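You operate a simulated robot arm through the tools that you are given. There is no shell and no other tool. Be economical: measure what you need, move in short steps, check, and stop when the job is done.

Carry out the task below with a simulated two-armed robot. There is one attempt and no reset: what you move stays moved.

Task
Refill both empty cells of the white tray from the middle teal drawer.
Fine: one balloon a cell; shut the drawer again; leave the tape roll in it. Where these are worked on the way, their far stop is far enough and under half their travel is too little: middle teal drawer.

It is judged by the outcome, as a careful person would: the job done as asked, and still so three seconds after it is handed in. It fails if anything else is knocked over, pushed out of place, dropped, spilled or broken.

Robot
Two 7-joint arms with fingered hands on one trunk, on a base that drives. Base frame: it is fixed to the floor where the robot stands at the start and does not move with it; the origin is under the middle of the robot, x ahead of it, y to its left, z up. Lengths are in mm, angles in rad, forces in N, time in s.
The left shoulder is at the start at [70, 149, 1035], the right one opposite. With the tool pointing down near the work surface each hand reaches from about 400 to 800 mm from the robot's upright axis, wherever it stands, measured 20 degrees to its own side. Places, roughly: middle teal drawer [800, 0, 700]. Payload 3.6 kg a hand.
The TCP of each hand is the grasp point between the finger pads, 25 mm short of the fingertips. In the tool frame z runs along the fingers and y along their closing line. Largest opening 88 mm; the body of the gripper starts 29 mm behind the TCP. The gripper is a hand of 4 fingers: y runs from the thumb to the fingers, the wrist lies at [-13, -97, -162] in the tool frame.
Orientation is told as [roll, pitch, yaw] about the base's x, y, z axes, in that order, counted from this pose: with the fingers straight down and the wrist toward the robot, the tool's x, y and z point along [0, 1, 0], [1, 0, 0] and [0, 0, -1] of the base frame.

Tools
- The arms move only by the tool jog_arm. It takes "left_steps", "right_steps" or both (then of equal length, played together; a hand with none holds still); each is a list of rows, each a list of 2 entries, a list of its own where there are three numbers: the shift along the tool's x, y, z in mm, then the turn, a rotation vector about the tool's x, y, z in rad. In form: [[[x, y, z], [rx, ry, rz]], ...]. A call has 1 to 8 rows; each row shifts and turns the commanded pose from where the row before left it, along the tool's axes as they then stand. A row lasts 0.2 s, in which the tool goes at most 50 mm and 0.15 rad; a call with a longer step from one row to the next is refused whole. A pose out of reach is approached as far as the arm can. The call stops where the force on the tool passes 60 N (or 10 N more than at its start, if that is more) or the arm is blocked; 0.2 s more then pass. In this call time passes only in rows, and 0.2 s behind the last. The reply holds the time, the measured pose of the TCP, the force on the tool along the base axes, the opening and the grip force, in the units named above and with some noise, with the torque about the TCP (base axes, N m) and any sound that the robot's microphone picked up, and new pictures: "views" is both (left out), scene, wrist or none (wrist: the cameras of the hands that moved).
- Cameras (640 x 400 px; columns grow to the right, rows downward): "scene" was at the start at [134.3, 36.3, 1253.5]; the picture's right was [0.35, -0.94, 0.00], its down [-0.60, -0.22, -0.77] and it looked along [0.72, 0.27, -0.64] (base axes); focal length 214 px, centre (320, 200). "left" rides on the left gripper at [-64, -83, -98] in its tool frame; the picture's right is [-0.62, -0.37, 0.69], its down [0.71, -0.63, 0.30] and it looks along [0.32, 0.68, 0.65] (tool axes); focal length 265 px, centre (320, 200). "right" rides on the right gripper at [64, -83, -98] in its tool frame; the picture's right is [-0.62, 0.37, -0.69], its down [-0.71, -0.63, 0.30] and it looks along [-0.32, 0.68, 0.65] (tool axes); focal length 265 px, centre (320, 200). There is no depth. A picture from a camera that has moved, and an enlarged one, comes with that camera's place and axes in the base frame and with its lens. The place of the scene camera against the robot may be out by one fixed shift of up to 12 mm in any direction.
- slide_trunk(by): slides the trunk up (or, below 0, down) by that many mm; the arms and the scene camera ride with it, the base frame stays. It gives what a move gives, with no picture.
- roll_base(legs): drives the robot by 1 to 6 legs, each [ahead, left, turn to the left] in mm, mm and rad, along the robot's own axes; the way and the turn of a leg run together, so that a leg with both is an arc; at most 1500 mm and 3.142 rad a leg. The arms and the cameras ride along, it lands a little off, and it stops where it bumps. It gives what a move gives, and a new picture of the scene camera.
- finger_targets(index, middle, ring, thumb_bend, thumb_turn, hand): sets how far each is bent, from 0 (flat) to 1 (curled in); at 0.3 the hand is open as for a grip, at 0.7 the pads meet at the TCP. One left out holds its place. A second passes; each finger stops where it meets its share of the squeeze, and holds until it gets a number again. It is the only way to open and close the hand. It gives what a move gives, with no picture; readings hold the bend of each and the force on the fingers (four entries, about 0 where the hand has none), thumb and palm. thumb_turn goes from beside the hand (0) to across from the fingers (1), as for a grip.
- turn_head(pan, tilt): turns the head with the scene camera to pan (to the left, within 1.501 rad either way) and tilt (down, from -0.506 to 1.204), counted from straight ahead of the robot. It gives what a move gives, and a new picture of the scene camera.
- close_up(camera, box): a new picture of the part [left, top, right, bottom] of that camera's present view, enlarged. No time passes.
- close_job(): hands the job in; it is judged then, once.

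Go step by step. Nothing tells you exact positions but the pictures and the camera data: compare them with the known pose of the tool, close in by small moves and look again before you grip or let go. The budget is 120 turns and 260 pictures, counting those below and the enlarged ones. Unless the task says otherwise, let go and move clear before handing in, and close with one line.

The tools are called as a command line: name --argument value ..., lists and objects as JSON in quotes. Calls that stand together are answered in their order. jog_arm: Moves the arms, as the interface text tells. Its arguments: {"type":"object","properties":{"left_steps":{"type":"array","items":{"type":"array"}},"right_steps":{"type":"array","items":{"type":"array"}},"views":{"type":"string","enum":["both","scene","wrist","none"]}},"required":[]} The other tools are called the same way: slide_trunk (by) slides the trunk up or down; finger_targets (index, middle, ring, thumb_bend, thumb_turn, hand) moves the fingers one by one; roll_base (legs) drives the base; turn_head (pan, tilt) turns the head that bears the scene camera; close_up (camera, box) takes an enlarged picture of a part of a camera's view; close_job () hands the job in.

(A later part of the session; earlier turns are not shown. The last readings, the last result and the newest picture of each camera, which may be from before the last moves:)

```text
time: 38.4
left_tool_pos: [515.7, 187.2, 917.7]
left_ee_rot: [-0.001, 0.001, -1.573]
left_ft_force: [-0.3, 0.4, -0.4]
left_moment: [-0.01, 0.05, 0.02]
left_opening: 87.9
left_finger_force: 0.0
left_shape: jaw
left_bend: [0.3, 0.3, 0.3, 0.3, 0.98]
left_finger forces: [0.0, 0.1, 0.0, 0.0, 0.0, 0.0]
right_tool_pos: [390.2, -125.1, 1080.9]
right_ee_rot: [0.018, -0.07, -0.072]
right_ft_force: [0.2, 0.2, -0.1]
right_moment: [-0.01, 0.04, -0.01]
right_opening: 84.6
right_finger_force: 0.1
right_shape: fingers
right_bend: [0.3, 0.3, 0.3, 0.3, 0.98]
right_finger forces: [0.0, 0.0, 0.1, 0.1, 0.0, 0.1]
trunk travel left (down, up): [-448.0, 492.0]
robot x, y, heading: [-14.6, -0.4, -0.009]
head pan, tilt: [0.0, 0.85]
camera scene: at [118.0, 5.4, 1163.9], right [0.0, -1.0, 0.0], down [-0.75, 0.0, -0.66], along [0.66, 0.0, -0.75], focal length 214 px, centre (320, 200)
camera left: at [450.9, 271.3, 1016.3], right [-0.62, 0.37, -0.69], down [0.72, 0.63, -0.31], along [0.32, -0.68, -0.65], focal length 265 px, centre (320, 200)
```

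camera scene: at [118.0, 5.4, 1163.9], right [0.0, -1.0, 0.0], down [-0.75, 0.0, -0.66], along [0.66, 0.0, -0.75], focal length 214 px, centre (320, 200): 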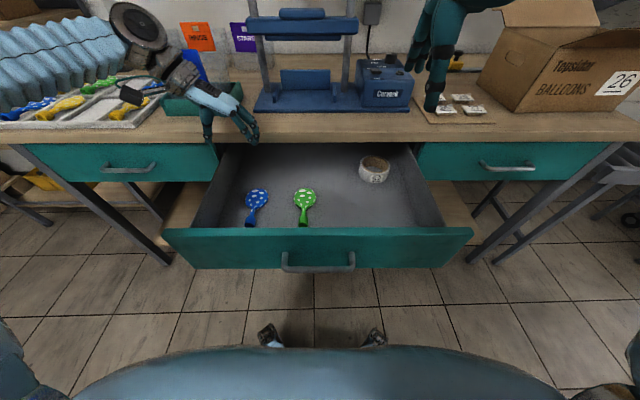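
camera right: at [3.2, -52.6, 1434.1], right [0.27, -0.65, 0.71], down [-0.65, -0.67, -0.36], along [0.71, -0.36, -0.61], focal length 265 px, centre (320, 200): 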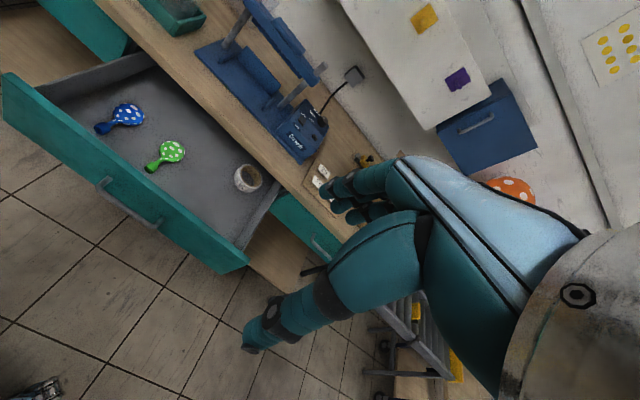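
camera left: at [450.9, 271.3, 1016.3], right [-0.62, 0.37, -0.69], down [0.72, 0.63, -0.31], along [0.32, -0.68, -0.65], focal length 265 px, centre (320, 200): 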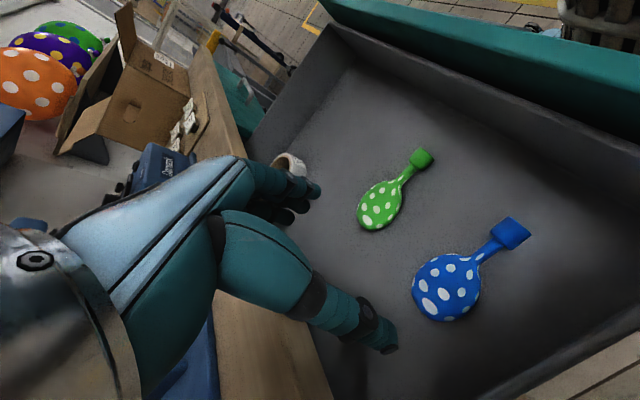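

The wrist view agrees: blue bulb at [527, 186]. I descend straight over it.

jog_arm --left_steps '[[[0, 0, 45], [0, 0, 0]], [[0, 0, 45], [0, 0, 0]], [[0, 0, 45], [0, 0, 0]], [[0, 0, 35], [0, 0, 0]]]'

```text
time: 39.4
left_tool_pos: [515.0, 188.1, 747.5]
left_ee_rot: [-0.003, 0.0, -1.573]
left_ft_force: [0.7, -0.1, 1.3]
left_moment: [0.0, 0.01, -0.04]
left_opening: 87.6
left_finger_force: 0.0
left_shape: jaw
left_bend: [0.3, 0.3, 0.3, 0.3, 0.98]
left_finger forces: [0.0, 0.0, 0.0, 0.0, 0.1, 0.0]
right_tool_pos: [389.3, -123.8, 1080.3]
right_ee_rot: [0.016, -0.072, -0.074]
right_ft_force: [0.0, -0.3, 0.3]
right_moment: [-0.02, -0.02, 0.02]
right_opening: 84.6
right_finger_force: 0.0
right_shape: fingers
right_bend: [0.3, 0.3, 0.3, 0.3, 0.98]
right_finger forces: [0.0, 0.0, 0.1, 0.0, 0.0, 0.1]
trunk travel left (down, up): [-448.0, 492.0]
robot x, y, heading: [-15.7, 1.1, -0.005]
head pan, tilt: [0.0, 0.85]
camera scene: at [117.8, 5.0, 1163.9], right [0.0, -1.0, 0.0], down [-0.75, 0.0, -0.66], along [0.66, 0.0, -0.75], focal length 214 px, centre (320, 200)
camera left: at [448.9, 270.6, 846.1], right [-0.62, 0.37, -0.69], down [0.72, 0.63, -0.31], along [0.32, -0.68, -0.66], focal length 265 px, centre (320, 200)
```

scene: 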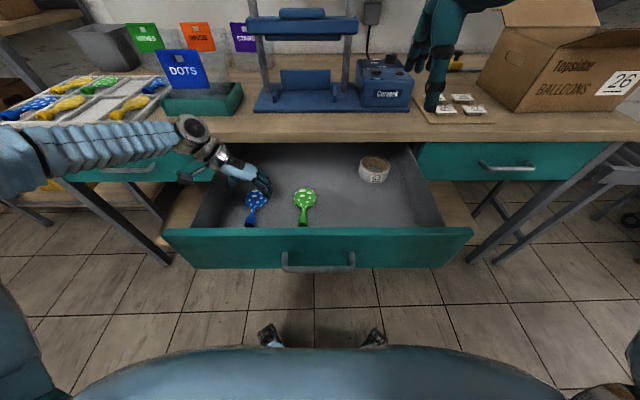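
left: 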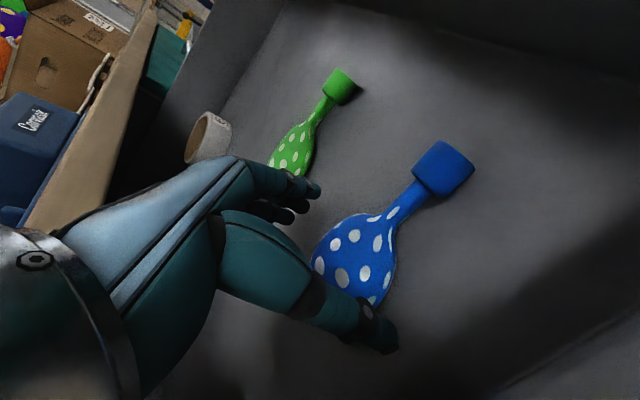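

Aligned with the bulb between thumb and fingers. I go down a further 24 mm.

jog_arm --left_steps '[[[2, 0, 12], [0, 0, 0]], [[2, 0, 12], [0, 0, 0]]]' --views "wrist"

close_up --camera "scene" --box '[180, 140, 330, 240]'

```text
time: 40.0
left_tool_pos: [518.0, 186.7, 723.7]
left_ee_rot: [-0.005, 0.0, -1.573]
left_ft_force: [0.3, -0.5, -0.3]
left_moment: [-0.04, 0.01, 0.02]
left_opening: 87.7
left_finger_force: 0.0
left_shape: jaw
left_bend: [0.3, 0.3, 0.3, 0.3, 0.98]
left_finger forces: [0.1, 0.0, 0.0, 0.0, 0.1, 0.0]
right_tool_pos: [389.1, -124.1, 1080.8]
right_ee_rot: [0.017, -0.072, -0.072]
right_ft_force: [-1.0, 1.2, 0.1]
right_moment: [0.03, -0.01, 0.05]
right_opening: 84.4
right_finger_force: 0.0
right_shape: fingers
right_bend: [0.3, 0.3, 0.3, 0.3, 0.98]
right_finger forces: [0.0, 0.0, 0.1, 0.0, 0.0, 0.1]
trunk travel left (down, up): [-448.0, 492.0]
robot x, y, heading: [-12.9, 2.6, -0.007]
head pan, tilt: [0.0, 0.85]
camera left: at [452.3, 270.6, 823.0], right [-0.62, 0.37, -0.69], down [0.72, 0.63, -0.31], along [0.32, -0.68, -0.65], focal length 265 px, centre (320, 200)
```

left: 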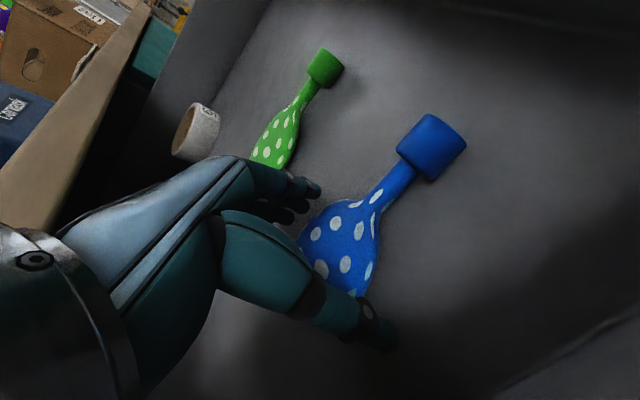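

```text
4.00 times, centred on (255, 190) of scene
camera zoom: at [116.7, 5.2, 1164.0], right [0.0, -1.0, 0.0], down [-0.75, 0.0, -0.66], along [0.66, 0.0, -0.75], focal length 858 px, centre (580, 240)
```

zoom: 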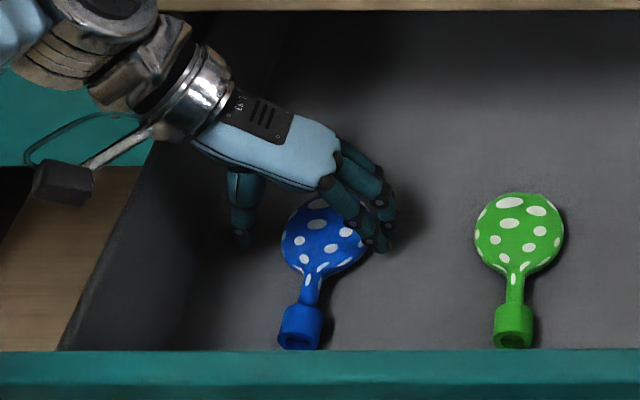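

The hand straddles the bulb. I shift 5 mm to centre it and lower 10 mm more, then close gently.

jog_arm --left_steps '[[[0, 5, 5], [0, 0, 0]], [[0, 0, 5], [0, 0, 0]]]' --views "none"

finger_targets --hand "left" --index 0.6 --middle 0.6 --ring 0.6 --thumb_bend 0.6

close_up --camera "left" --box '[160, 50, 560, 400]'

```text
time: 40.6
left_tool_pos: [516.7, 183.3, 716.3]
left_ee_rot: [0.0, -0.002, -1.573]
left_ft_force: [0.4, 0.5, 2.7]
left_moment: [-0.13, -0.06, 0.03]
left_opening: 87.8
left_finger_force: 0.1
left_shape: jaw
left_bend: [0.3, 0.3, 0.3, 0.3, 0.98]
left_finger forces: [0.0, 2.7, 0.0, 0.0, 0.0, 0.0]
right_tool_pos: [387.7, -124.0, 1082.4]
right_ee_rot: [0.016, -0.075, -0.073]
right_ft_force: [0.0, -0.6, -0.1]
right_moment: [-0.01, -0.01, 0.0]
right_opening: 84.5
right_finger_force: 0.1
right_shape: fingers
right_bend: [0.3, 0.3, 0.3, 0.3, 0.98]
right_finger forces: [0.0, 0.0, 0.1, 0.0, 0.0, 0.1]
trunk travel left (down, up): [-448.0, 492.0]
robot x, y, heading: [-16.1, -1.8, -0.01]
head pan, tilt: [0.0, 0.85]
```

```text
time: 41.6
left_tool_pos: [516.5, 181.4, 716.8]
left_ee_rot: [0.005, -0.002, -1.572]
left_ft_force: [0.2, -3.7, 20.9]
left_moment: [-0.91, -0.1, 0.0]
left_opening: 48.8
left_finger_force: 19.6
left_shape: fingers
left_bend: [0.47, 0.36, 0.48, 0.49, 0.96]
left_finger forces: [12.1, 11.8, 5.8, 0.0, 9.8, 0.0]
right_tool_pos: [386.6, -125.2, 1083.4]
right_ee_rot: [0.018, -0.075, -0.072]
right_ft_force: [0.1, -0.4, 0.7]
right_moment: [-0.05, -0.02, 0.02]
right_opening: 84.3
right_finger_force: 0.0
right_shape: fingers
right_bend: [0.3, 0.3, 0.3, 0.3, 0.98]
right_finger forces: [0.0, 0.0, 0.0, 0.0, 0.0, 0.1]
trunk travel left (down, up): [-448.0, 492.0]
robot x, y, heading: [-14.5, 2.9, -0.004]
head pan, tilt: [0.0, 0.85]
```

```text
1.14 times, centred on (360, 225) of left
camera zoom: at [451.3, 264.4, 815.5], right [-0.62, 0.37, -0.69], down [0.72, 0.63, -0.3], along [0.32, -0.69, -0.65], focal length 303 px, centre (274, 171)
```

zoom: 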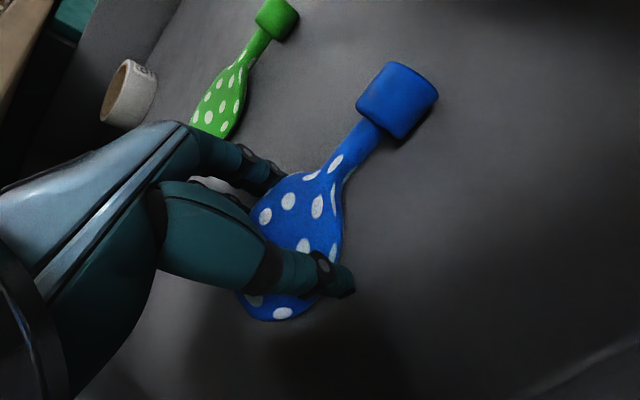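

The grip has the bulb, but the middle finger presses on the drawer floor. I lift 6 mm and tighten.

jog_arm --left_steps '[[[0, 0, -6], [0, 0, 0]]]' --views "none"

finger_targets --hand "left" --index 0.65 --middle 0.65 --ring 0.65 --thumb_bend 0.65

close_up --camera "left" --box '[160, 50, 560, 400]'

```text
time: 42.0
left_tool_pos: [517.0, 182.3, 718.1]
left_ee_rot: [-0.005, 0.002, -1.574]
left_ft_force: [0.3, -1.6, 5.9]
left_moment: [-0.3, -0.07, -0.05]
left_opening: 48.8
left_finger_force: 13.0
left_shape: fingers
left_bend: [0.48, 0.38, 0.48, 0.49, 0.96]
left_finger forces: [4.8, 6.1, 5.1, 0.0, 10.4, 0.1]
right_tool_pos: [388.8, -124.6, 1080.5]
right_ee_rot: [0.017, -0.073, -0.072]
right_ft_force: [-0.5, -0.4, 0.7]
right_moment: [-0.01, 0.03, 0.0]
right_opening: 84.4
right_finger_force: 0.1
right_shape: fingers
right_bend: [0.3, 0.3, 0.3, 0.3, 0.98]
right_finger forces: [0.0, 0.0, 0.1, 0.0, 0.0, 0.0]
trunk travel left (down, up): [-448.0, 492.0]
robot x, y, heading: [-17.8, -0.2, -0.006]
head pan, tilt: [0.0, 0.85]
```

```text
time: 43.0
left_tool_pos: [516.9, 181.9, 720.1]
left_ee_rot: [-0.004, 0.0, -1.573]
left_ft_force: [-0.4, 0.3, 1.9]
left_moment: [-0.02, 0.01, 0.0]
left_opening: 48.3
left_finger_force: 14.0
left_shape: fingers
left_bend: [0.48, 0.46, 0.48, 0.51, 0.95]
left_finger forces: [4.9, 4.8, 4.6, 0.1, 13.7, 0.0]
right_tool_pos: [388.8, -124.3, 1080.6]
right_ee_rot: [0.017, -0.073, -0.071]
right_ft_force: [-0.1, 0.2, -0.2]
right_moment: [-0.01, 0.0, -0.03]
right_opening: 84.6
right_finger_force: 0.0
right_shape: fingers
right_bend: [0.3, 0.3, 0.3, 0.3, 0.98]
right_finger forces: [0.0, 0.0, 0.0, 0.0, 0.0, 0.0]
trunk travel left (down, up): [-448.0, 492.0]
robot x, y, heading: [-14.6, 2.2, -0.001]
head pan, tilt: [0.0, 0.85]
```

```text
1.14 times, centred on (360, 225) of left
camera zoom: at [452.4, 265.6, 818.3], right [-0.62, 0.37, -0.69], down [0.72, 0.63, -0.31], along [0.32, -0.68, -0.66], focal length 303 px, centre (274, 171)
```

zoom: 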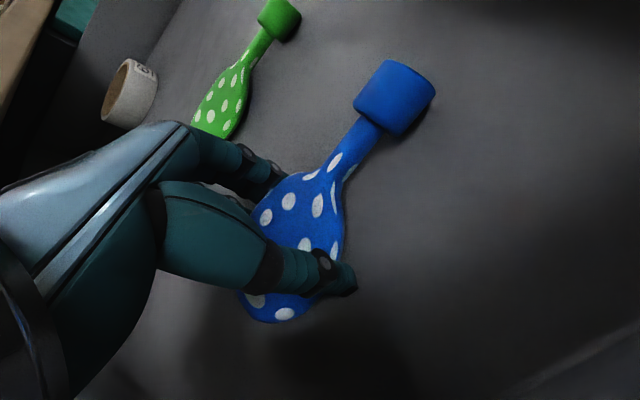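

A balanced grip of about 14 N. I lift a little, then more, and check.

jog_arm --left_steps '[[[0, 0, -20], [0, 0, 0]], [[0, 0, -30], [0, 0, 0]], [[0, 0, -40], [0, 0, 0]], [[0, 0, -40], [0, 0, 0]], [[0, 0, -40], [0, 0, 0]], [[0, 0, -40], [0, 0, 0]]]'

```text
time: 44.4
left_tool_pos: [518.0, 181.6, 930.0]
left_ee_rot: [-0.003, 0.001, -1.571]
left_ft_force: [-0.4, -1.1, -0.5]
left_moment: [0.03, -0.01, -0.01]
left_opening: 48.2
left_finger_force: 13.0
left_shape: fingers
left_bend: [0.48, 0.46, 0.48, 0.51, 0.95]
left_finger forces: [4.8, 3.7, 4.5, 0.0, 13.5, 0.0]
right_tool_pos: [388.2, -125.8, 1082.1]
right_ee_rot: [0.018, -0.073, -0.072]
right_ft_force: [-0.9, -0.1, 0.1]
right_moment: [0.03, -0.04, 0.01]
right_opening: 84.4
right_finger_force: 0.0
right_shape: fingers
right_bend: [0.3, 0.3, 0.3, 0.3, 0.98]
right_finger forces: [0.0, 0.1, 0.1, 0.1, 0.1, 0.0]
trunk travel left (down, up): [-448.0, 492.0]
robot x, y, heading: [-14.7, -2.6, 0.001]
head pan, tilt: [0.0, 0.85]
camera scene: at [116.0, 5.1, 1164.0], right [0.0, -1.0, 0.0], down [-0.75, 0.0, -0.66], along [0.66, 0.0, -0.75], focal length 214 px, centre (320, 200)
camera left: at [452.8, 264.1, 1028.5], right [-0.62, 0.37, -0.69], down [0.71, 0.63, -0.31], along [0.32, -0.68, -0.65], focal length 265 px, centre (320, 200)
```

scene: 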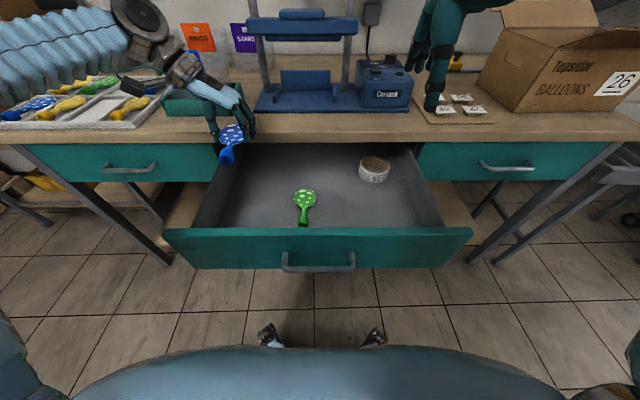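
left: 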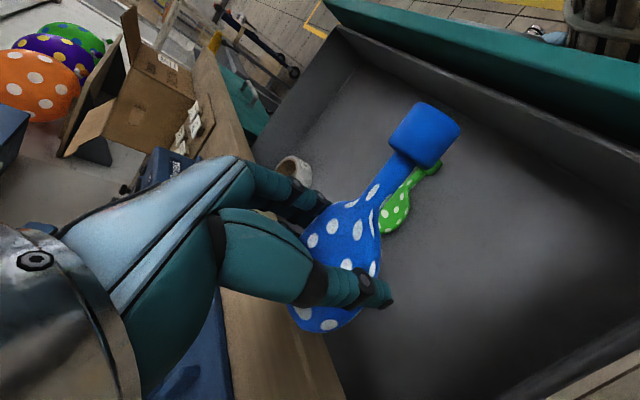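

The blue balloon is held level. I raise the trunk for clearance and drive left toward the tray.

slide_trunk --by 190

roll_base --legs '[[0, 540, 0]]'

turn_head --pan 0.2 --tilt 0.8

```text
time: 46.5
left_tool_pos: [517.8, 181.3, 1119.9]
left_ee_rot: [-0.003, -0.002, -1.572]
left_ft_force: [0.2, -0.4, 0.2]
left_moment: [0.01, 0.0, 0.03]
left_opening: 48.3
left_finger_force: 13.6
left_shape: fingers
left_bend: [0.48, 0.46, 0.48, 0.51, 0.95]
left_finger forces: [4.8, 3.8, 4.5, 0.0, 13.5, 0.1]
right_tool_pos: [388.8, -124.2, 1272.3]
right_ee_rot: [0.017, -0.074, -0.072]
right_ft_force: [-0.4, 0.1, 1.3]
right_moment: [0.01, 0.03, 0.0]
right_opening: 84.3
right_finger_force: 0.0
right_shape: fingers
right_bend: [0.3, 0.3, 0.3, 0.3, 0.98]
right_finger forces: [0.0, 0.1, 0.0, 0.0, 0.0, 0.1]
trunk travel left (down, up): [-638.0, 302.0]
robot x, y, heading: [-15.9, -5.0, -0.001]
head pan, tilt: [0.0, 0.85]
```

```text
time: 53.7
left_tool_pos: [521.7, 710.5, 1118.8]
left_ee_rot: [-0.001, -0.001, -1.576]
left_ft_force: [-0.2, -0.2, 0.0]
left_moment: [-0.01, 0.02, 0.0]
left_opening: 48.0
left_finger_force: 13.7
left_shape: fingers
left_bend: [0.48, 0.46, 0.48, 0.51, 0.95]
left_finger forces: [4.7, 3.8, 4.6, 0.0, 13.4, 0.1]
right_tool_pos: [391.5, 406.1, 1272.9]
right_ee_rot: [0.018, -0.073, -0.076]
right_ft_force: [0.6, 0.0, 0.1]
right_moment: [0.02, -0.03, 0.0]
right_opening: 84.1
right_finger_force: 0.1
right_shape: fingers
right_bend: [0.3, 0.3, 0.3, 0.3, 0.98]
right_finger forces: [0.0, 0.0, 0.1, 0.0, 0.0, 0.1]
trunk travel left (down, up): [-638.0, 302.0]
robot x, y, heading: [-10.4, 529.2, -0.006]
head pan, tilt: [0.0, 0.85]
camera scene: at [119.1, 536.8, 1354.1], right [-0.01, -1.0, 0.0], down [-0.75, 0.01, -0.66], along [0.66, 0.0, -0.75], focal length 214 px, centre (320, 200)
```

scene: 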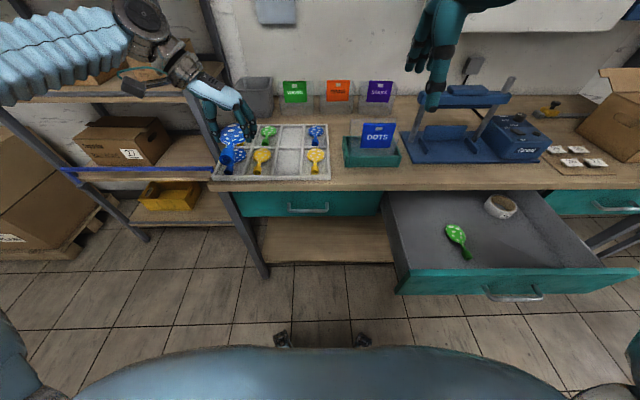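

```text
time: 54.4
left_tool_pos: [522.2, 711.0, 1119.5]
left_ee_rot: [-0.001, 0.0, -1.576]
left_ft_force: [0.2, -0.2, -0.2]
left_moment: [-0.02, -0.02, 0.04]
left_opening: 48.2
left_finger_force: 13.6
left_shape: fingers
left_bend: [0.48, 0.46, 0.48, 0.51, 0.95]
left_finger forces: [4.8, 3.8, 4.6, 0.1, 13.4, 0.0]
right_tool_pos: [391.5, 405.6, 1271.5]
right_ee_rot: [0.014, -0.074, -0.075]
right_ft_force: [1.2, -0.8, -0.2]
right_moment: [0.01, 0.03, 0.01]
right_opening: 84.5
right_finger_force: 0.2
right_shape: fingers
right_bend: [0.3, 0.3, 0.3, 0.3, 0.98]
right_finger forces: [0.1, 0.0, 0.0, 0.0, 0.0, 0.0]
trunk travel left (down, up): [-638.0, 302.0]
robot x, y, heading: [-10.7, 531.8, -0.009]
head pan, tilt: [0.201, 0.799]
camera scene: at [120.2, 553.4, 1358.0], right [0.19, -0.98, 0.0], down [-0.7, -0.14, -0.7], along [0.68, 0.13, -0.72], focal length 214 px, centre (320, 200)
```

scene: 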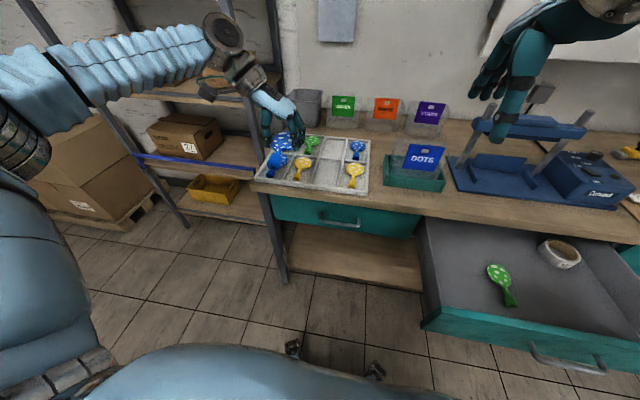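

I get an enlarged view of the tray from here to refine the cell positions.

close_up --camera "scene" --box '[240, 110, 400, 210]'

close_up --camera "left" --box '[0, 0, 640, 400]'

```text
4.00 times, centred on (320, 160) of scene
camera zoom: at [120.2, 553.4, 1358.0], right [0.19, -0.98, 0.0], down [-0.7, -0.14, -0.7], along [0.68, 0.13, -0.72], focal length 858 px, centre (320, 360)
```

zoom: 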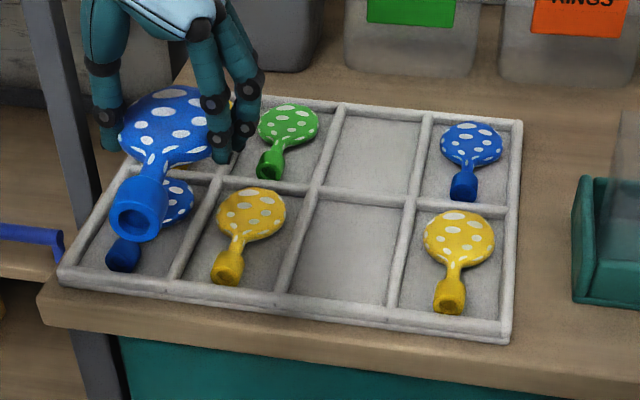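

```text
1.00 times, centred on (320, 200) of left (not enlarged: the box is as wide or as high as the picture)
camera zoom: at [456.8, 794.3, 1217.7], right [-0.62, 0.37, -0.69], down [0.72, 0.63, -0.31], along [0.32, -0.69, -0.65], focal length 265 px, centre (320, 200)
```

zoom: 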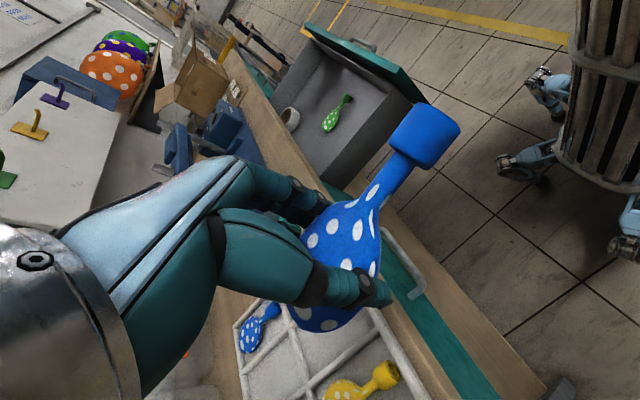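

Combining views: tray floor z≈862, the empty front cell centre ≈[732, 641] and the back one ≈[901, 645], cells about 78 mm wide. I drive forward and lower the trunk.

roll_base --legs '[[205, 0, 0.007]]'

slide_trunk --by -110

jog_arm --left_steps '[[[7, 17, 0], [0, 0, 0]], [[7, 17, 0], [0, 0, 0]], [[7, 17, 10], [0, 0, 0]], [[7, 17, 10], [0, 0, 0]]]'

```text
time: 57.6
left_tool_pos: [722.2, 715.0, 1118.4]
left_ee_rot: [-0.004, -0.002, -1.572]
left_ft_force: [-0.2, -0.6, 0.3]
left_moment: [-0.01, 0.02, -0.01]
left_opening: 48.3
left_finger_force: 13.6
left_shape: fingers
left_bend: [0.48, 0.46, 0.48, 0.51, 0.95]
left_finger forces: [4.7, 3.7, 4.5, 0.1, 13.3, 0.0]
right_tool_pos: [593.5, 408.8, 1272.4]
right_ee_rot: [0.015, -0.074, -0.067]
right_ft_force: [0.2, -0.1, -0.7]
right_moment: [-0.04, 0.0, 0.0]
right_opening: 84.5
right_finger_force: 0.0
right_shape: fingers
right_bend: [0.3, 0.3, 0.3, 0.3, 0.98]
right_finger forces: [0.0, 0.0, 0.1, 0.0, 0.0, 0.0]
trunk travel left (down, up): [-638.0, 302.0]
robot x, y, heading: [190.5, 524.2, -0.001]
head pan, tilt: [0.201, 0.799]
camera scene: at [324.6, 554.7, 1357.9], right [0.2, -0.98, 0.0], down [-0.7, -0.14, -0.7], along [0.68, 0.14, -0.72], focal length 214 px, centre (320, 200)
```

scene: 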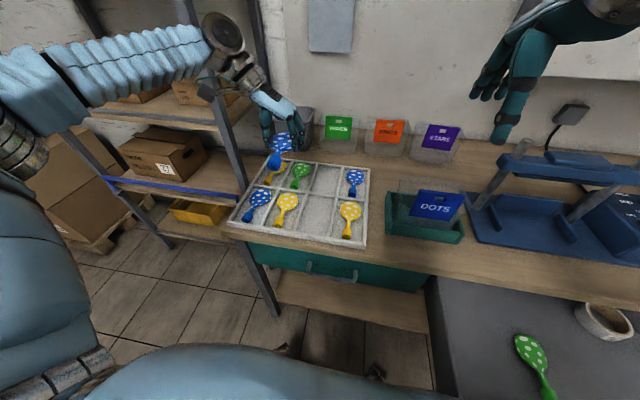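

```text
time: 59.0
left_tool_pos: [721.3, 713.4, 1009.0]
left_ee_rot: [-0.003, 0.0, -1.571]
left_ft_force: [-0.1, -0.6, -0.4]
left_moment: [0.01, 0.0, 0.01]
left_opening: 48.2
left_finger_force: 12.5
left_shape: fingers
left_bend: [0.48, 0.46, 0.48, 0.51, 0.95]
left_finger forces: [4.6, 3.7, 4.5, 0.0, 13.3, 0.0]
right_tool_pos: [592.4, 405.1, 1161.5]
right_ee_rot: [0.017, -0.077, -0.069]
right_ft_force: [0.2, 0.7, -0.2]
right_moment: [0.04, 0.01, 0.01]
right_opening: 84.2
right_finger_force: 0.0
right_shape: fingers
right_bend: [0.3, 0.3, 0.3, 0.3, 0.98]
right_finger forces: [0.0, 0.0, 0.0, 0.0, 0.0, 0.1]
trunk travel left (down, up): [-528.0, 412.0]
robot x, y, heading: [190.4, 527.9, -0.001]
head pan, tilt: [0.201, 0.799]
```

```text
time: 60.0
left_tool_pos: [749.4, 644.8, 987.5]
left_ee_rot: [-0.003, 0.0, -1.568]
left_ft_force: [-0.5, 0.1, -0.7]
left_moment: [0.01, -0.01, -0.03]
left_opening: 48.1
left_finger_force: 13.1
left_shape: fingers
left_bend: [0.48, 0.46, 0.48, 0.51, 0.95]
left_finger forces: [4.6, 3.7, 4.6, 0.0, 13.3, 0.0]
right_tool_pos: [593.5, 406.9, 1161.2]
right_ee_rot: [0.019, -0.075, -0.069]
right_ft_force: [0.1, -0.3, 0.5]
right_moment: [0.04, 0.0, 0.0]
right_opening: 84.6
right_finger_force: 0.1
right_shape: fingers
right_bend: [0.3, 0.3, 0.3, 0.3, 0.98]
right_finger forces: [0.0, 0.0, 0.0, 0.0, 0.0, 0.0]
trunk travel left (down, up): [-528.0, 412.0]
robot x, y, heading: [190.8, 531.9, 0.002]
head pan, tilt: [0.201, 0.799]
camera scene: at [324.7, 551.3, 1247.9], right [0.2, -0.98, 0.0], down [-0.7, -0.14, -0.7], along [0.68, 0.14, -0.72], focal length 214 px, centre (320, 200)
camera left: at [684.5, 726.7, 1087.3], right [-0.62, 0.37, -0.69], down [0.71, 0.63, -0.31], along [0.32, -0.68, -0.66], focal length 265 px, centre (320, 200)
```

scene: 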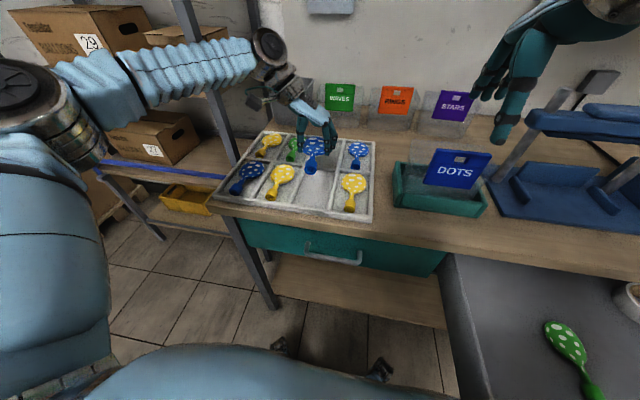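
left: 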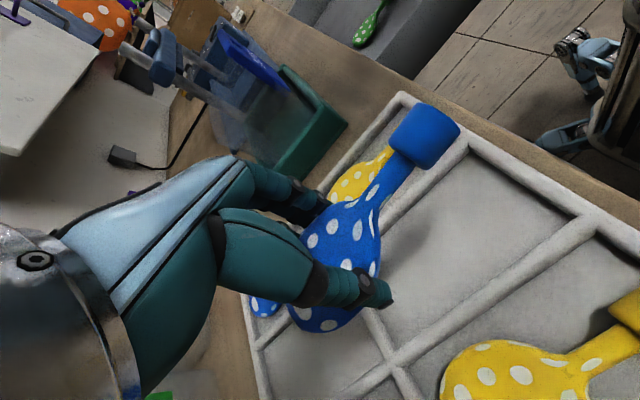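

From the wrist camera the front cell spans x 645–805, y 591–685; I shift 7 mm right and descend to just above the tray.

jog_arm --left_steps '[[[0, 7, 20], [0, 0, 0]], [[0, 0, 30], [0, 0, 0]], [[0, 0, 20], [0, 0, 0]]]'

close_up --camera "scene" --box '[230, 110, 390, 230]'

```text
time: 60.8
left_tool_pos: [749.3, 638.7, 916.2]
left_ee_rot: [-0.002, 0.002, -1.571]
left_ft_force: [-0.2, 0.0, -0.6]
left_moment: [0.01, -0.03, 0.0]
left_opening: 48.0
left_finger_force: 13.2
left_shape: fingers
left_bend: [0.48, 0.46, 0.48, 0.51, 0.95]
left_finger forces: [4.5, 3.7, 4.5, 0.0, 13.2, 0.1]
right_tool_pos: [592.0, 406.5, 1161.5]
right_ee_rot: [0.018, -0.076, -0.069]
right_ft_force: [0.1, -0.2, 1.1]
right_moment: [-0.02, -0.03, -0.01]
right_opening: 84.4
right_finger_force: 0.1
right_shape: fingers
right_bend: [0.3, 0.3, 0.3, 0.3, 0.98]
right_finger forces: [0.1, 0.0, 0.0, 0.0, 0.0, 0.0]
trunk travel left (down, up): [-528.0, 412.0]
robot x, y, heading: [190.0, 532.4, -0.007]
head pan, tilt: [0.201, 0.799]
camera scene: at [323.5, 552.5, 1248.1], right [0.2, -0.98, 0.0], down [-0.7, -0.14, -0.7], along [0.68, 0.14, -0.72], focal length 214 px, centre (320, 200)
camera left: at [683.5, 721.7, 1016.3], right [-0.62, 0.37, -0.69], down [0.71, 0.63, -0.31], along [0.32, -0.68, -0.65], focal length 265 px, centre (320, 200)
```

scene: 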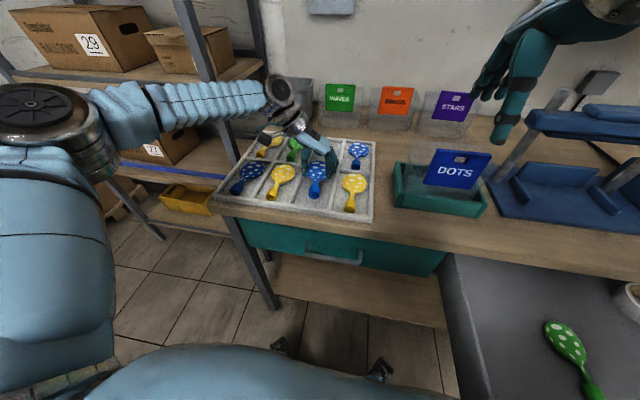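
left: 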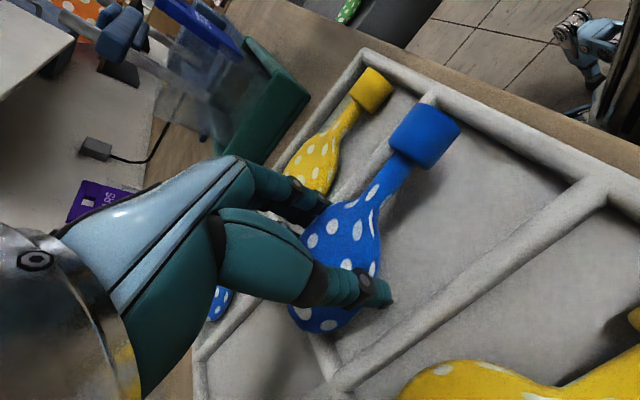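

```text
3.33 times, centred on (310, 170) of scene
camera zoom: at [323.5, 552.5, 1248.1], right [0.2, -0.98, 0.0], down [-0.7, -0.14, -0.7], along [0.68, 0.14, -0.72], focal length 715 px, centre (353, 300)
```

zoom: 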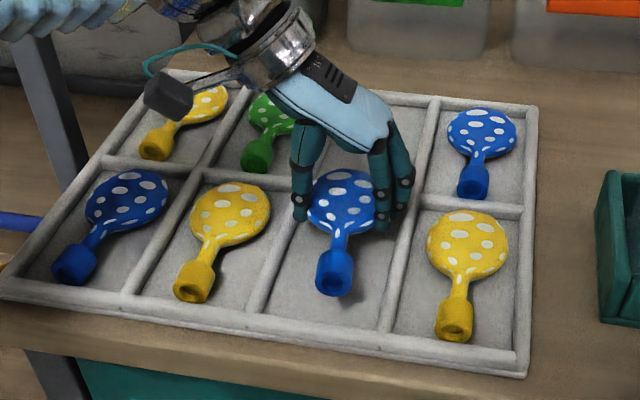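

Well centred. I descend in small steps, watching the force.

jog_arm --left_steps '[[[-2, 0, 8], [0, 0, 0]], [[-2, 0, 8], [0, 0, 0]], [[0, 0, 3], [0, 0, 0]]]' --views "wrist"

close_up --camera "scene" --box '[230, 110, 390, 230]'

```text
time: 61.6
left_tool_pos: [745.0, 638.5, 900.2]
left_ee_rot: [0.0, -0.002, -1.569]
left_ft_force: [0.5, 3.5, 3.9]
left_moment: [-0.1, -0.01, 0.06]
left_opening: 48.1
left_finger_force: 16.6
left_shape: fingers
left_bend: [0.48, 0.47, 0.49, 0.5, 0.94]
left_finger forces: [4.3, 10.3, 4.4, 0.1, 14.6, 0.1]
right_tool_pos: [592.7, 406.9, 1162.3]
right_ee_rot: [0.016, -0.073, -0.067]
right_ft_force: [0.5, 0.3, -0.6]
right_moment: [0.01, 0.02, -0.01]
right_opening: 84.4
right_finger_force: 0.1
right_shape: fingers
right_bend: [0.3, 0.3, 0.3, 0.3, 0.98]
right_finger forces: [0.1, 0.0, 0.0, 0.0, 0.0, 0.0]
trunk travel left (down, up): [-528.0, 412.0]
robot x, y, heading: [192.7, 534.3, -0.005]
head pan, tilt: [0.201, 0.799]
camera left: at [679.8, 721.5, 998.8], right [-0.62, 0.37, -0.69], down [0.71, 0.63, -0.31], along [0.33, -0.68, -0.65], focal length 265 px, centre (320, 200)
```

left: 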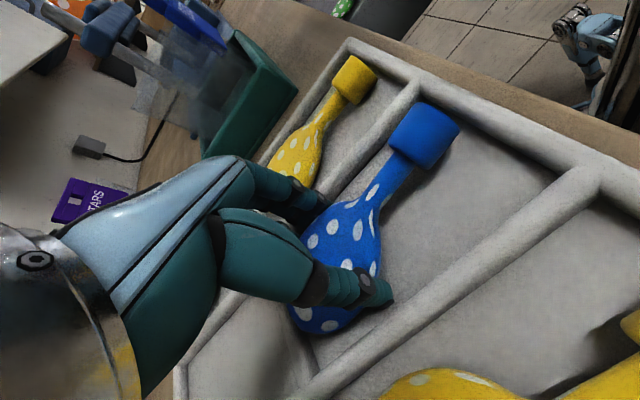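

```text
3.33 times, centred on (310, 170) of scene
camera zoom: at [323.2, 553.3, 1248.2], right [0.2, -0.98, 0.0], down [-0.7, -0.14, -0.7], along [0.68, 0.14, -0.72], focal length 715 px, centre (353, 300)
```

zoom: 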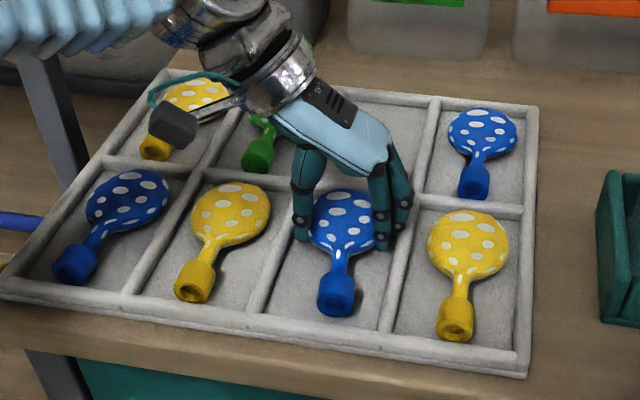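

The middle finger brushes the right divider. I lift slightly, shift 6 mm left, and lower again.

jog_arm --left_steps '[[[0, 0, -8], [0, 0, 0]], [[0, -7, 0], [0, 0, 0]], [[0, 0, 7], [0, 0, 0]], [[0, 0, 5], [0, 0, 0]]]' --views "none"

close_up --camera "scene" --box '[270, 130, 370, 220]'

```text
time: 62.6
left_tool_pos: [743.0, 641.5, 905.3]
left_ee_rot: [0.012, -0.008, -1.569]
left_ft_force: [-0.7, -1.6, 38.6]
left_moment: [1.52, 0.15, 0.07]
left_opening: 48.9
left_finger_force: 29.1
left_shape: fingers
left_bend: [0.5, 0.48, 0.5, 0.5, 0.95]
left_finger forces: [3.3, 2.7, 3.8, 0.0, 48.2, 0.1]
right_tool_pos: [586.9, 405.3, 1164.6]
right_ee_rot: [0.019, -0.078, -0.068]
right_ft_force: [0.8, 0.1, 0.2]
right_moment: [-0.01, 0.01, -0.02]
right_opening: 84.4
right_finger_force: 0.0
right_shape: fingers
right_bend: [0.3, 0.3, 0.3, 0.3, 0.98]
right_finger forces: [0.0, 0.1, 0.1, 0.0, 0.0, 0.0]
trunk travel left (down, up): [-528.0, 412.0]
robot x, y, heading: [192.5, 531.9, -0.0]
head pan, tilt: [0.201, 0.799]
```

```text
4.44 times, centred on (320, 175) of scene
camera zoom: at [318.0, 550.6, 1249.4], right [0.2, -0.98, 0.0], down [-0.7, -0.14, -0.7], along [0.69, 0.14, -0.71], focal length 953 px, centre (320, 311)
```

zoom: 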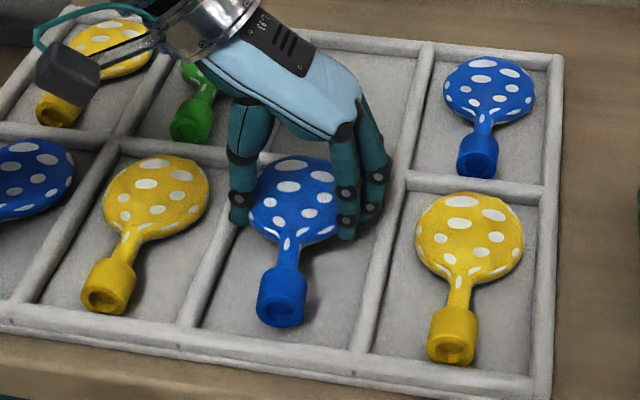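

Now the thumb sits on the left divider, so the middle of the two is right. I lift, shift 4 mm back, and lower gently.

jog_arm --left_steps '[[[0, 0, -14], [0, 0, 0]], [[0, 4.5, 0], [0, 0, 0]], [[0, 0, 5], [0, 0, 0]]]' --views "none"

jog_arm --left_steps '[[[0, 0, 4], [0, 0, 0]]]' --views "none"

```text
time: 63.4
left_tool_pos: [746.7, 640.5, 902.1]
left_ee_rot: [-0.006, 0.003, -1.57]
left_ft_force: [0.4, -0.1, -0.4]
left_moment: [0.01, -0.01, 0.01]
left_opening: 47.0
left_finger_force: 14.1
left_shape: fingers
left_bend: [0.49, 0.47, 0.49, 0.52, 0.94]
left_finger forces: [4.9, 3.6, 4.8, 0.0, 13.6, 0.0]
right_tool_pos: [594.7, 406.2, 1162.1]
right_ee_rot: [0.018, -0.073, -0.069]
right_ft_force: [0.5, -0.3, -0.5]
right_moment: [0.0, 0.02, 0.0]
right_opening: 84.6
right_finger_force: 0.0
right_shape: fingers
right_bend: [0.3, 0.3, 0.3, 0.3, 0.98]
right_finger forces: [0.1, 0.1, 0.1, 0.0, 0.1, 0.1]
trunk travel left (down, up): [-528.0, 412.0]
robot x, y, heading: [194.3, 530.9, -0.003]
head pan, tilt: [0.201, 0.799]
```

```text
time: 63.8
left_tool_pos: [746.4, 640.3, 899.8]
left_ee_rot: [-0.004, 0.0, -1.573]
left_ft_force: [0.0, 0.3, 0.6]
left_moment: [0.0, -0.02, 0.04]
left_opening: 47.5
left_finger_force: 13.5
left_shape: fingers
left_bend: [0.49, 0.47, 0.49, 0.52, 0.94]
left_finger forces: [4.9, 3.7, 5.0, 0.0, 13.6, 0.1]
right_tool_pos: [592.0, 406.1, 1161.6]
right_ee_rot: [0.018, -0.074, -0.071]
right_ft_force: [0.1, 0.1, 0.7]
right_moment: [-0.03, 0.02, 0.0]
right_opening: 84.5
right_finger_force: 0.0
right_shape: fingers
right_bend: [0.3, 0.3, 0.3, 0.3, 0.98]
right_finger forces: [0.0, 0.0, 0.1, 0.0, 0.0, 0.0]
trunk travel left (down, up): [-528.0, 412.0]
robot x, y, heading: [192.6, 529.3, -0.006]
head pan, tilt: [0.201, 0.799]
```

No contact on either side now. I continue down a few millimetres.

jog_arm --left_steps '[[[0, 0, 4], [0, 0, 0]]]' --views "none"

jog_arm --left_steps '[[[0, 0, 3], [0, 0, 0]]]' --views "wrist"

close_up --camera "scene" --box '[270, 130, 370, 220]'

```text
time: 64.2
left_tool_pos: [745.2, 641.4, 897.9]
left_ee_rot: [-0.001, -0.001, -1.57]
left_ft_force: [0.0, -0.2, 1.5]
left_moment: [-0.04, -0.03, 0.02]
left_opening: 47.1
left_finger_force: 14.6
left_shape: fingers
left_bend: [0.49, 0.47, 0.49, 0.52, 0.94]
left_finger forces: [4.8, 5.6, 4.9, 0.0, 13.6, 0.0]
right_tool_pos: [592.6, 406.8, 1161.9]
right_ee_rot: [0.016, -0.074, -0.071]
right_ft_force: [0.2, 0.1, -0.3]
right_moment: [-0.01, -0.02, 0.0]
right_opening: 84.6
right_finger_force: 0.1
right_shape: fingers
right_bend: [0.3, 0.3, 0.3, 0.3, 0.98]
right_finger forces: [0.0, 0.0, 0.0, 0.0, 0.0, 0.0]
trunk travel left (down, up): [-528.0, 412.0]
robot x, y, heading: [187.4, 531.3, -0.004]
head pan, tilt: [0.201, 0.799]
```

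```text
time: 64.6
left_tool_pos: [745.6, 641.0, 898.4]
left_ee_rot: [0.004, -0.003, -1.569]
left_ft_force: [1.6, 2.1, 10.6]
left_moment: [-0.38, -0.12, 0.02]
left_opening: 47.0
left_finger_force: 20.0
left_shape: fingers
left_bend: [0.49, 0.47, 0.49, 0.51, 0.94]
left_finger forces: [4.6, 16.7, 4.7, 0.1, 14.0, 0.0]
right_tool_pos: [591.6, 405.8, 1162.7]
right_ee_rot: [0.019, -0.075, -0.072]
right_ft_force: [0.6, 0.1, 0.3]
right_moment: [-0.02, 0.03, 0.0]
right_opening: 84.5
right_finger_force: 0.0
right_shape: fingers
right_bend: [0.3, 0.3, 0.3, 0.3, 0.98]
right_finger forces: [0.0, 0.0, 0.0, 0.0, 0.0, 0.0]
trunk travel left (down, up): [-528.0, 412.0]
robot x, y, heading: [190.4, 531.7, -0.002]
head pan, tilt: [0.201, 0.799]
camera left: at [679.3, 723.4, 995.1], right [-0.62, 0.36, -0.7], down [0.71, 0.63, -0.3], along [0.33, -0.69, -0.65], focal length 265 px, centre (320, 200)
```

left: 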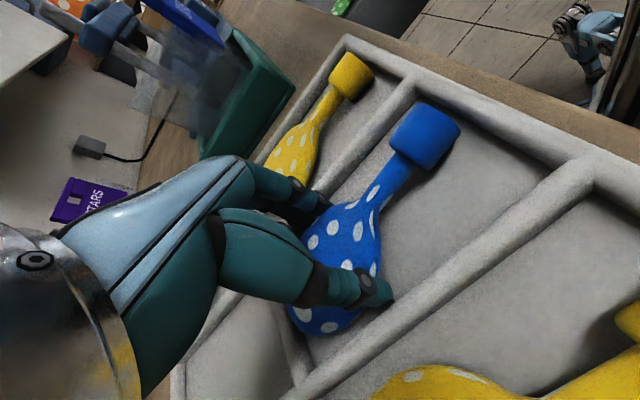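

```text
4.44 times, centred on (320, 175) of scene
camera zoom: at [322.0, 552.7, 1248.4], right [0.2, -0.98, 0.0], down [-0.7, -0.14, -0.7], along [0.68, 0.14, -0.72], focal length 953 px, centre (320, 311)
```

zoom: 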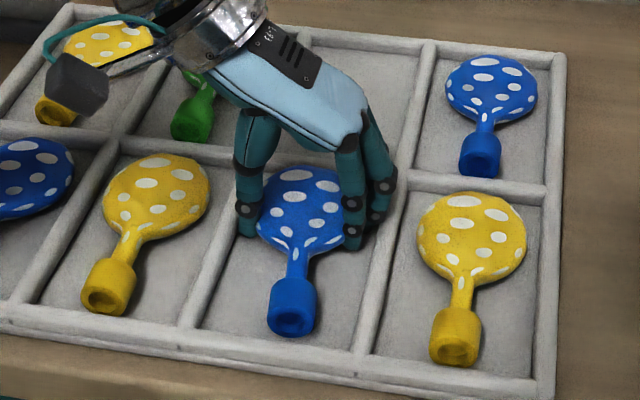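

The balloon is practically on the tray floor. I lift 2 mm to unload the middle finger and open slightly.

jog_arm --left_steps '[[[0, 0, -5], [0, 0, 0]]]' --views "none"

finger_targets --hand "left" --index 0.44 --middle 0.44 --ring 0.44 --thumb_bend 0.47

close_up --camera "scene" --box '[270, 130, 370, 220]'

```text
time: 65.0
left_tool_pos: [745.8, 640.8, 897.1]
left_ee_rot: [-0.005, 0.003, -1.571]
left_ft_force: [1.2, 0.7, 2.5]
left_moment: [-0.05, -0.04, 0.01]
left_opening: 46.9
left_finger_force: 15.3
left_shape: fingers
left_bend: [0.49, 0.47, 0.49, 0.52, 0.94]
left_finger forces: [5.0, 5.9, 5.0, 0.1, 13.4, 0.0]
right_tool_pos: [593.5, 407.8, 1162.0]
right_ee_rot: [0.017, -0.072, -0.071]
right_ft_force: [-1.5, 0.5, 0.4]
right_moment: [0.02, -0.01, 0.01]
right_opening: 84.2
right_finger_force: 0.0
right_shape: fingers
right_bend: [0.3, 0.3, 0.3, 0.3, 0.98]
right_finger forces: [0.0, 0.1, 0.0, 0.0, 0.1, 0.1]
trunk travel left (down, up): [-528.0, 412.0]
robot x, y, heading: [195.3, 529.6, -0.001]
head pan, tilt: [0.201, 0.799]
```

```text
time: 66.0
left_tool_pos: [746.6, 642.1, 899.0]
left_ee_rot: [-0.002, -0.001, -1.57]
left_ft_force: [-0.7, 2.0, 1.0]
left_moment: [-0.01, -0.04, 0.05]
left_opening: 53.0
left_finger_force: 4.8
left_shape: fingers
left_bend: [0.44, 0.45, 0.44, 0.46, 0.97]
left_finger forces: [0.0, 5.3, 0.1, 0.1, 3.4, 0.0]
right_tool_pos: [593.1, 406.5, 1161.2]
right_ee_rot: [0.017, -0.075, -0.071]
right_ft_force: [0.4, 0.0, -0.2]
right_moment: [-0.01, -0.01, 0.03]
right_opening: 84.3
right_finger_force: 0.1
right_shape: fingers
right_bend: [0.3, 0.3, 0.3, 0.3, 0.98]
right_finger forces: [0.0, 0.0, 0.0, 0.1, 0.0, 0.0]
trunk travel left (down, up): [-528.0, 412.0]
robot x, y, heading: [186.0, 528.5, -0.001]
head pan, tilt: [0.201, 0.799]
```

```text
4.44 times, centred on (320, 175) of scene
camera zoom: at [323.7, 552.9, 1248.0], right [0.2, -0.98, 0.0], down [-0.7, -0.14, -0.7], along [0.68, 0.14, -0.72], focal length 953 px, centre (320, 311)
```

zoom: 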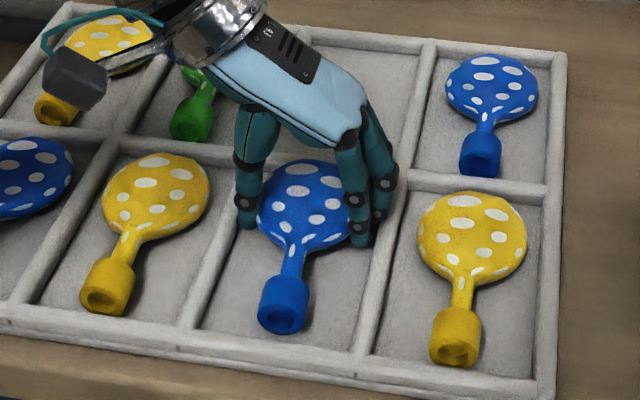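

The balloon has been set down. I lift slowly and check that it stays.

jog_arm --left_steps '[[[0, 0, -5], [0, 0, 0]], [[0, 0, -5], [0, 0, 0]], [[0, 0, -5], [0, 0, 0]], [[0, 0, -8], [0, 0, 0]]]'

close_up --camera "scene" --box '[270, 130, 370, 220]'

```text
time: 67.0
left_tool_pos: [744.2, 639.9, 921.7]
left_ee_rot: [-0.002, 0.001, -1.57]
left_ft_force: [0.6, -0.3, -0.2]
left_moment: [-0.01, 0.0, -0.01]
left_opening: 53.1
left_finger_force: 0.4
left_shape: fingers
left_bend: [0.44, 0.43, 0.44, 0.45, 0.97]
left_finger forces: [0.0, 0.5, 0.3, 0.1, 1.1, 0.0]
right_tool_pos: [593.8, 406.6, 1161.6]
right_ee_rot: [0.017, -0.074, -0.069]
right_ft_force: [0.6, -0.2, 0.4]
right_moment: [-0.02, -0.01, 0.0]
right_opening: 84.3
right_finger_force: 0.1
right_shape: fingers
right_bend: [0.3, 0.3, 0.3, 0.3, 0.98]
right_finger forces: [0.0, 0.0, 0.0, 0.0, 0.0, 0.1]
trunk travel left (down, up): [-528.0, 412.0]
robot x, y, heading: [188.2, 529.2, 0.003]
head pan, tilt: [0.201, 0.799]
camera scene: at [323.6, 552.3, 1248.0], right [0.2, -0.98, 0.0], down [-0.7, -0.14, -0.7], along [0.68, 0.14, -0.72], focal length 214 px, centre (320, 200)
camera left: at [679.4, 722.8, 1021.1], right [-0.62, 0.37, -0.69], down [0.71, 0.63, -0.31], along [0.32, -0.68, -0.65], focal length 265 px, centre (320, 200)
```

scene: 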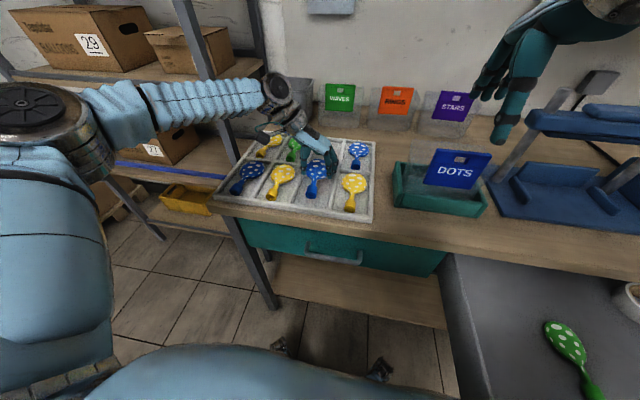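
left: 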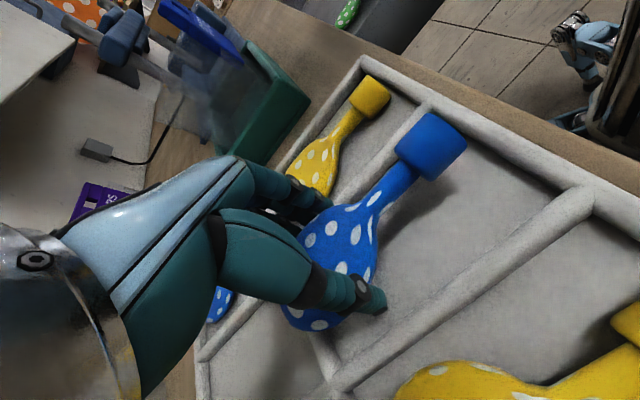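

```text
4.44 times, centred on (320, 175) of scene
camera zoom: at [323.6, 552.3, 1248.0], right [0.2, -0.98, 0.0], down [-0.7, -0.14, -0.7], along [0.68, 0.14, -0.72], focal length 953 px, centre (320, 311)
```

zoom: 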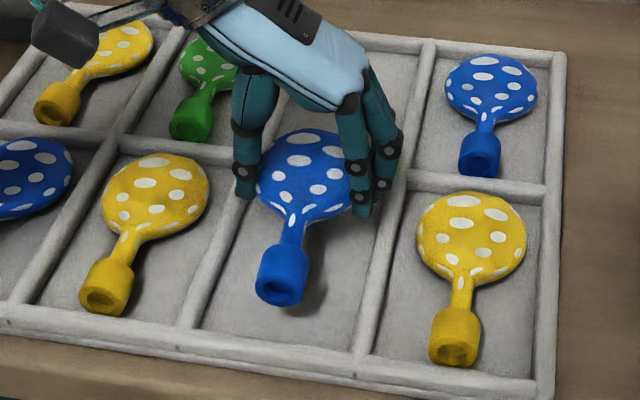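

The balloon is still cradled. I lower again until the tips are just above the dividers and open wide, leaving only a few millimetres of settling.

jog_arm --left_steps '[[[0, 0, 6], [0, 0, 0]], [[0, 0, 8], [0, 0, 0]]]' --views "none"

close_up --camera "scene" --box '[270, 130, 370, 220]'

```text
time: 67.6
left_tool_pos: [745.4, 639.9, 908.0]
left_ee_rot: [-0.005, 0.001, -1.57]
left_ft_force: [0.1, 0.5, -0.2]
left_moment: [-0.01, -0.01, 0.06]
left_opening: 53.3
left_finger_force: 1.0
left_shape: fingers
left_bend: [0.44, 0.43, 0.44, 0.45, 0.97]
left_finger forces: [0.0, 0.6, 0.3, 0.1, 1.1, 0.0]
right_tool_pos: [593.7, 405.9, 1161.6]
right_ee_rot: [0.018, -0.073, -0.07]
right_ft_force: [-0.1, 0.7, 0.6]
right_moment: [0.02, 0.01, -0.03]
right_opening: 84.4
right_finger_force: 0.1
right_shape: fingers
right_bend: [0.3, 0.3, 0.3, 0.3, 0.98]
right_finger forces: [0.0, 0.0, 0.1, 0.0, 0.0, 0.0]
trunk travel left (down, up): [-528.0, 412.0]
robot x, y, heading: [190.3, 528.1, -0.004]
head pan, tilt: [0.201, 0.799]
```

```text
4.44 times, centred on (320, 175) of scene
camera zoom: at [323.9, 552.4, 1248.0], right [0.2, -0.98, 0.0], down [-0.7, -0.14, -0.7], along [0.68, 0.14, -0.72], focal length 953 px, centre (320, 311)
```

zoom: 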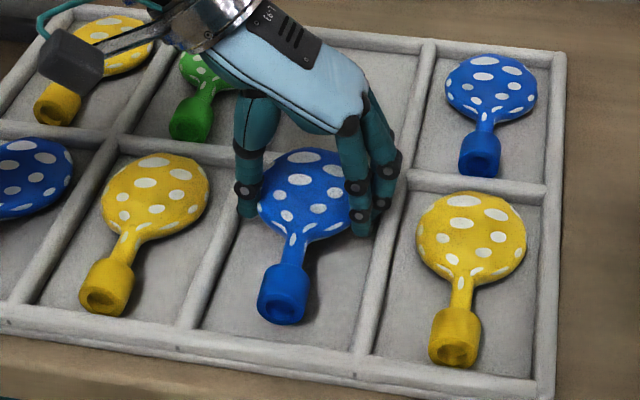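

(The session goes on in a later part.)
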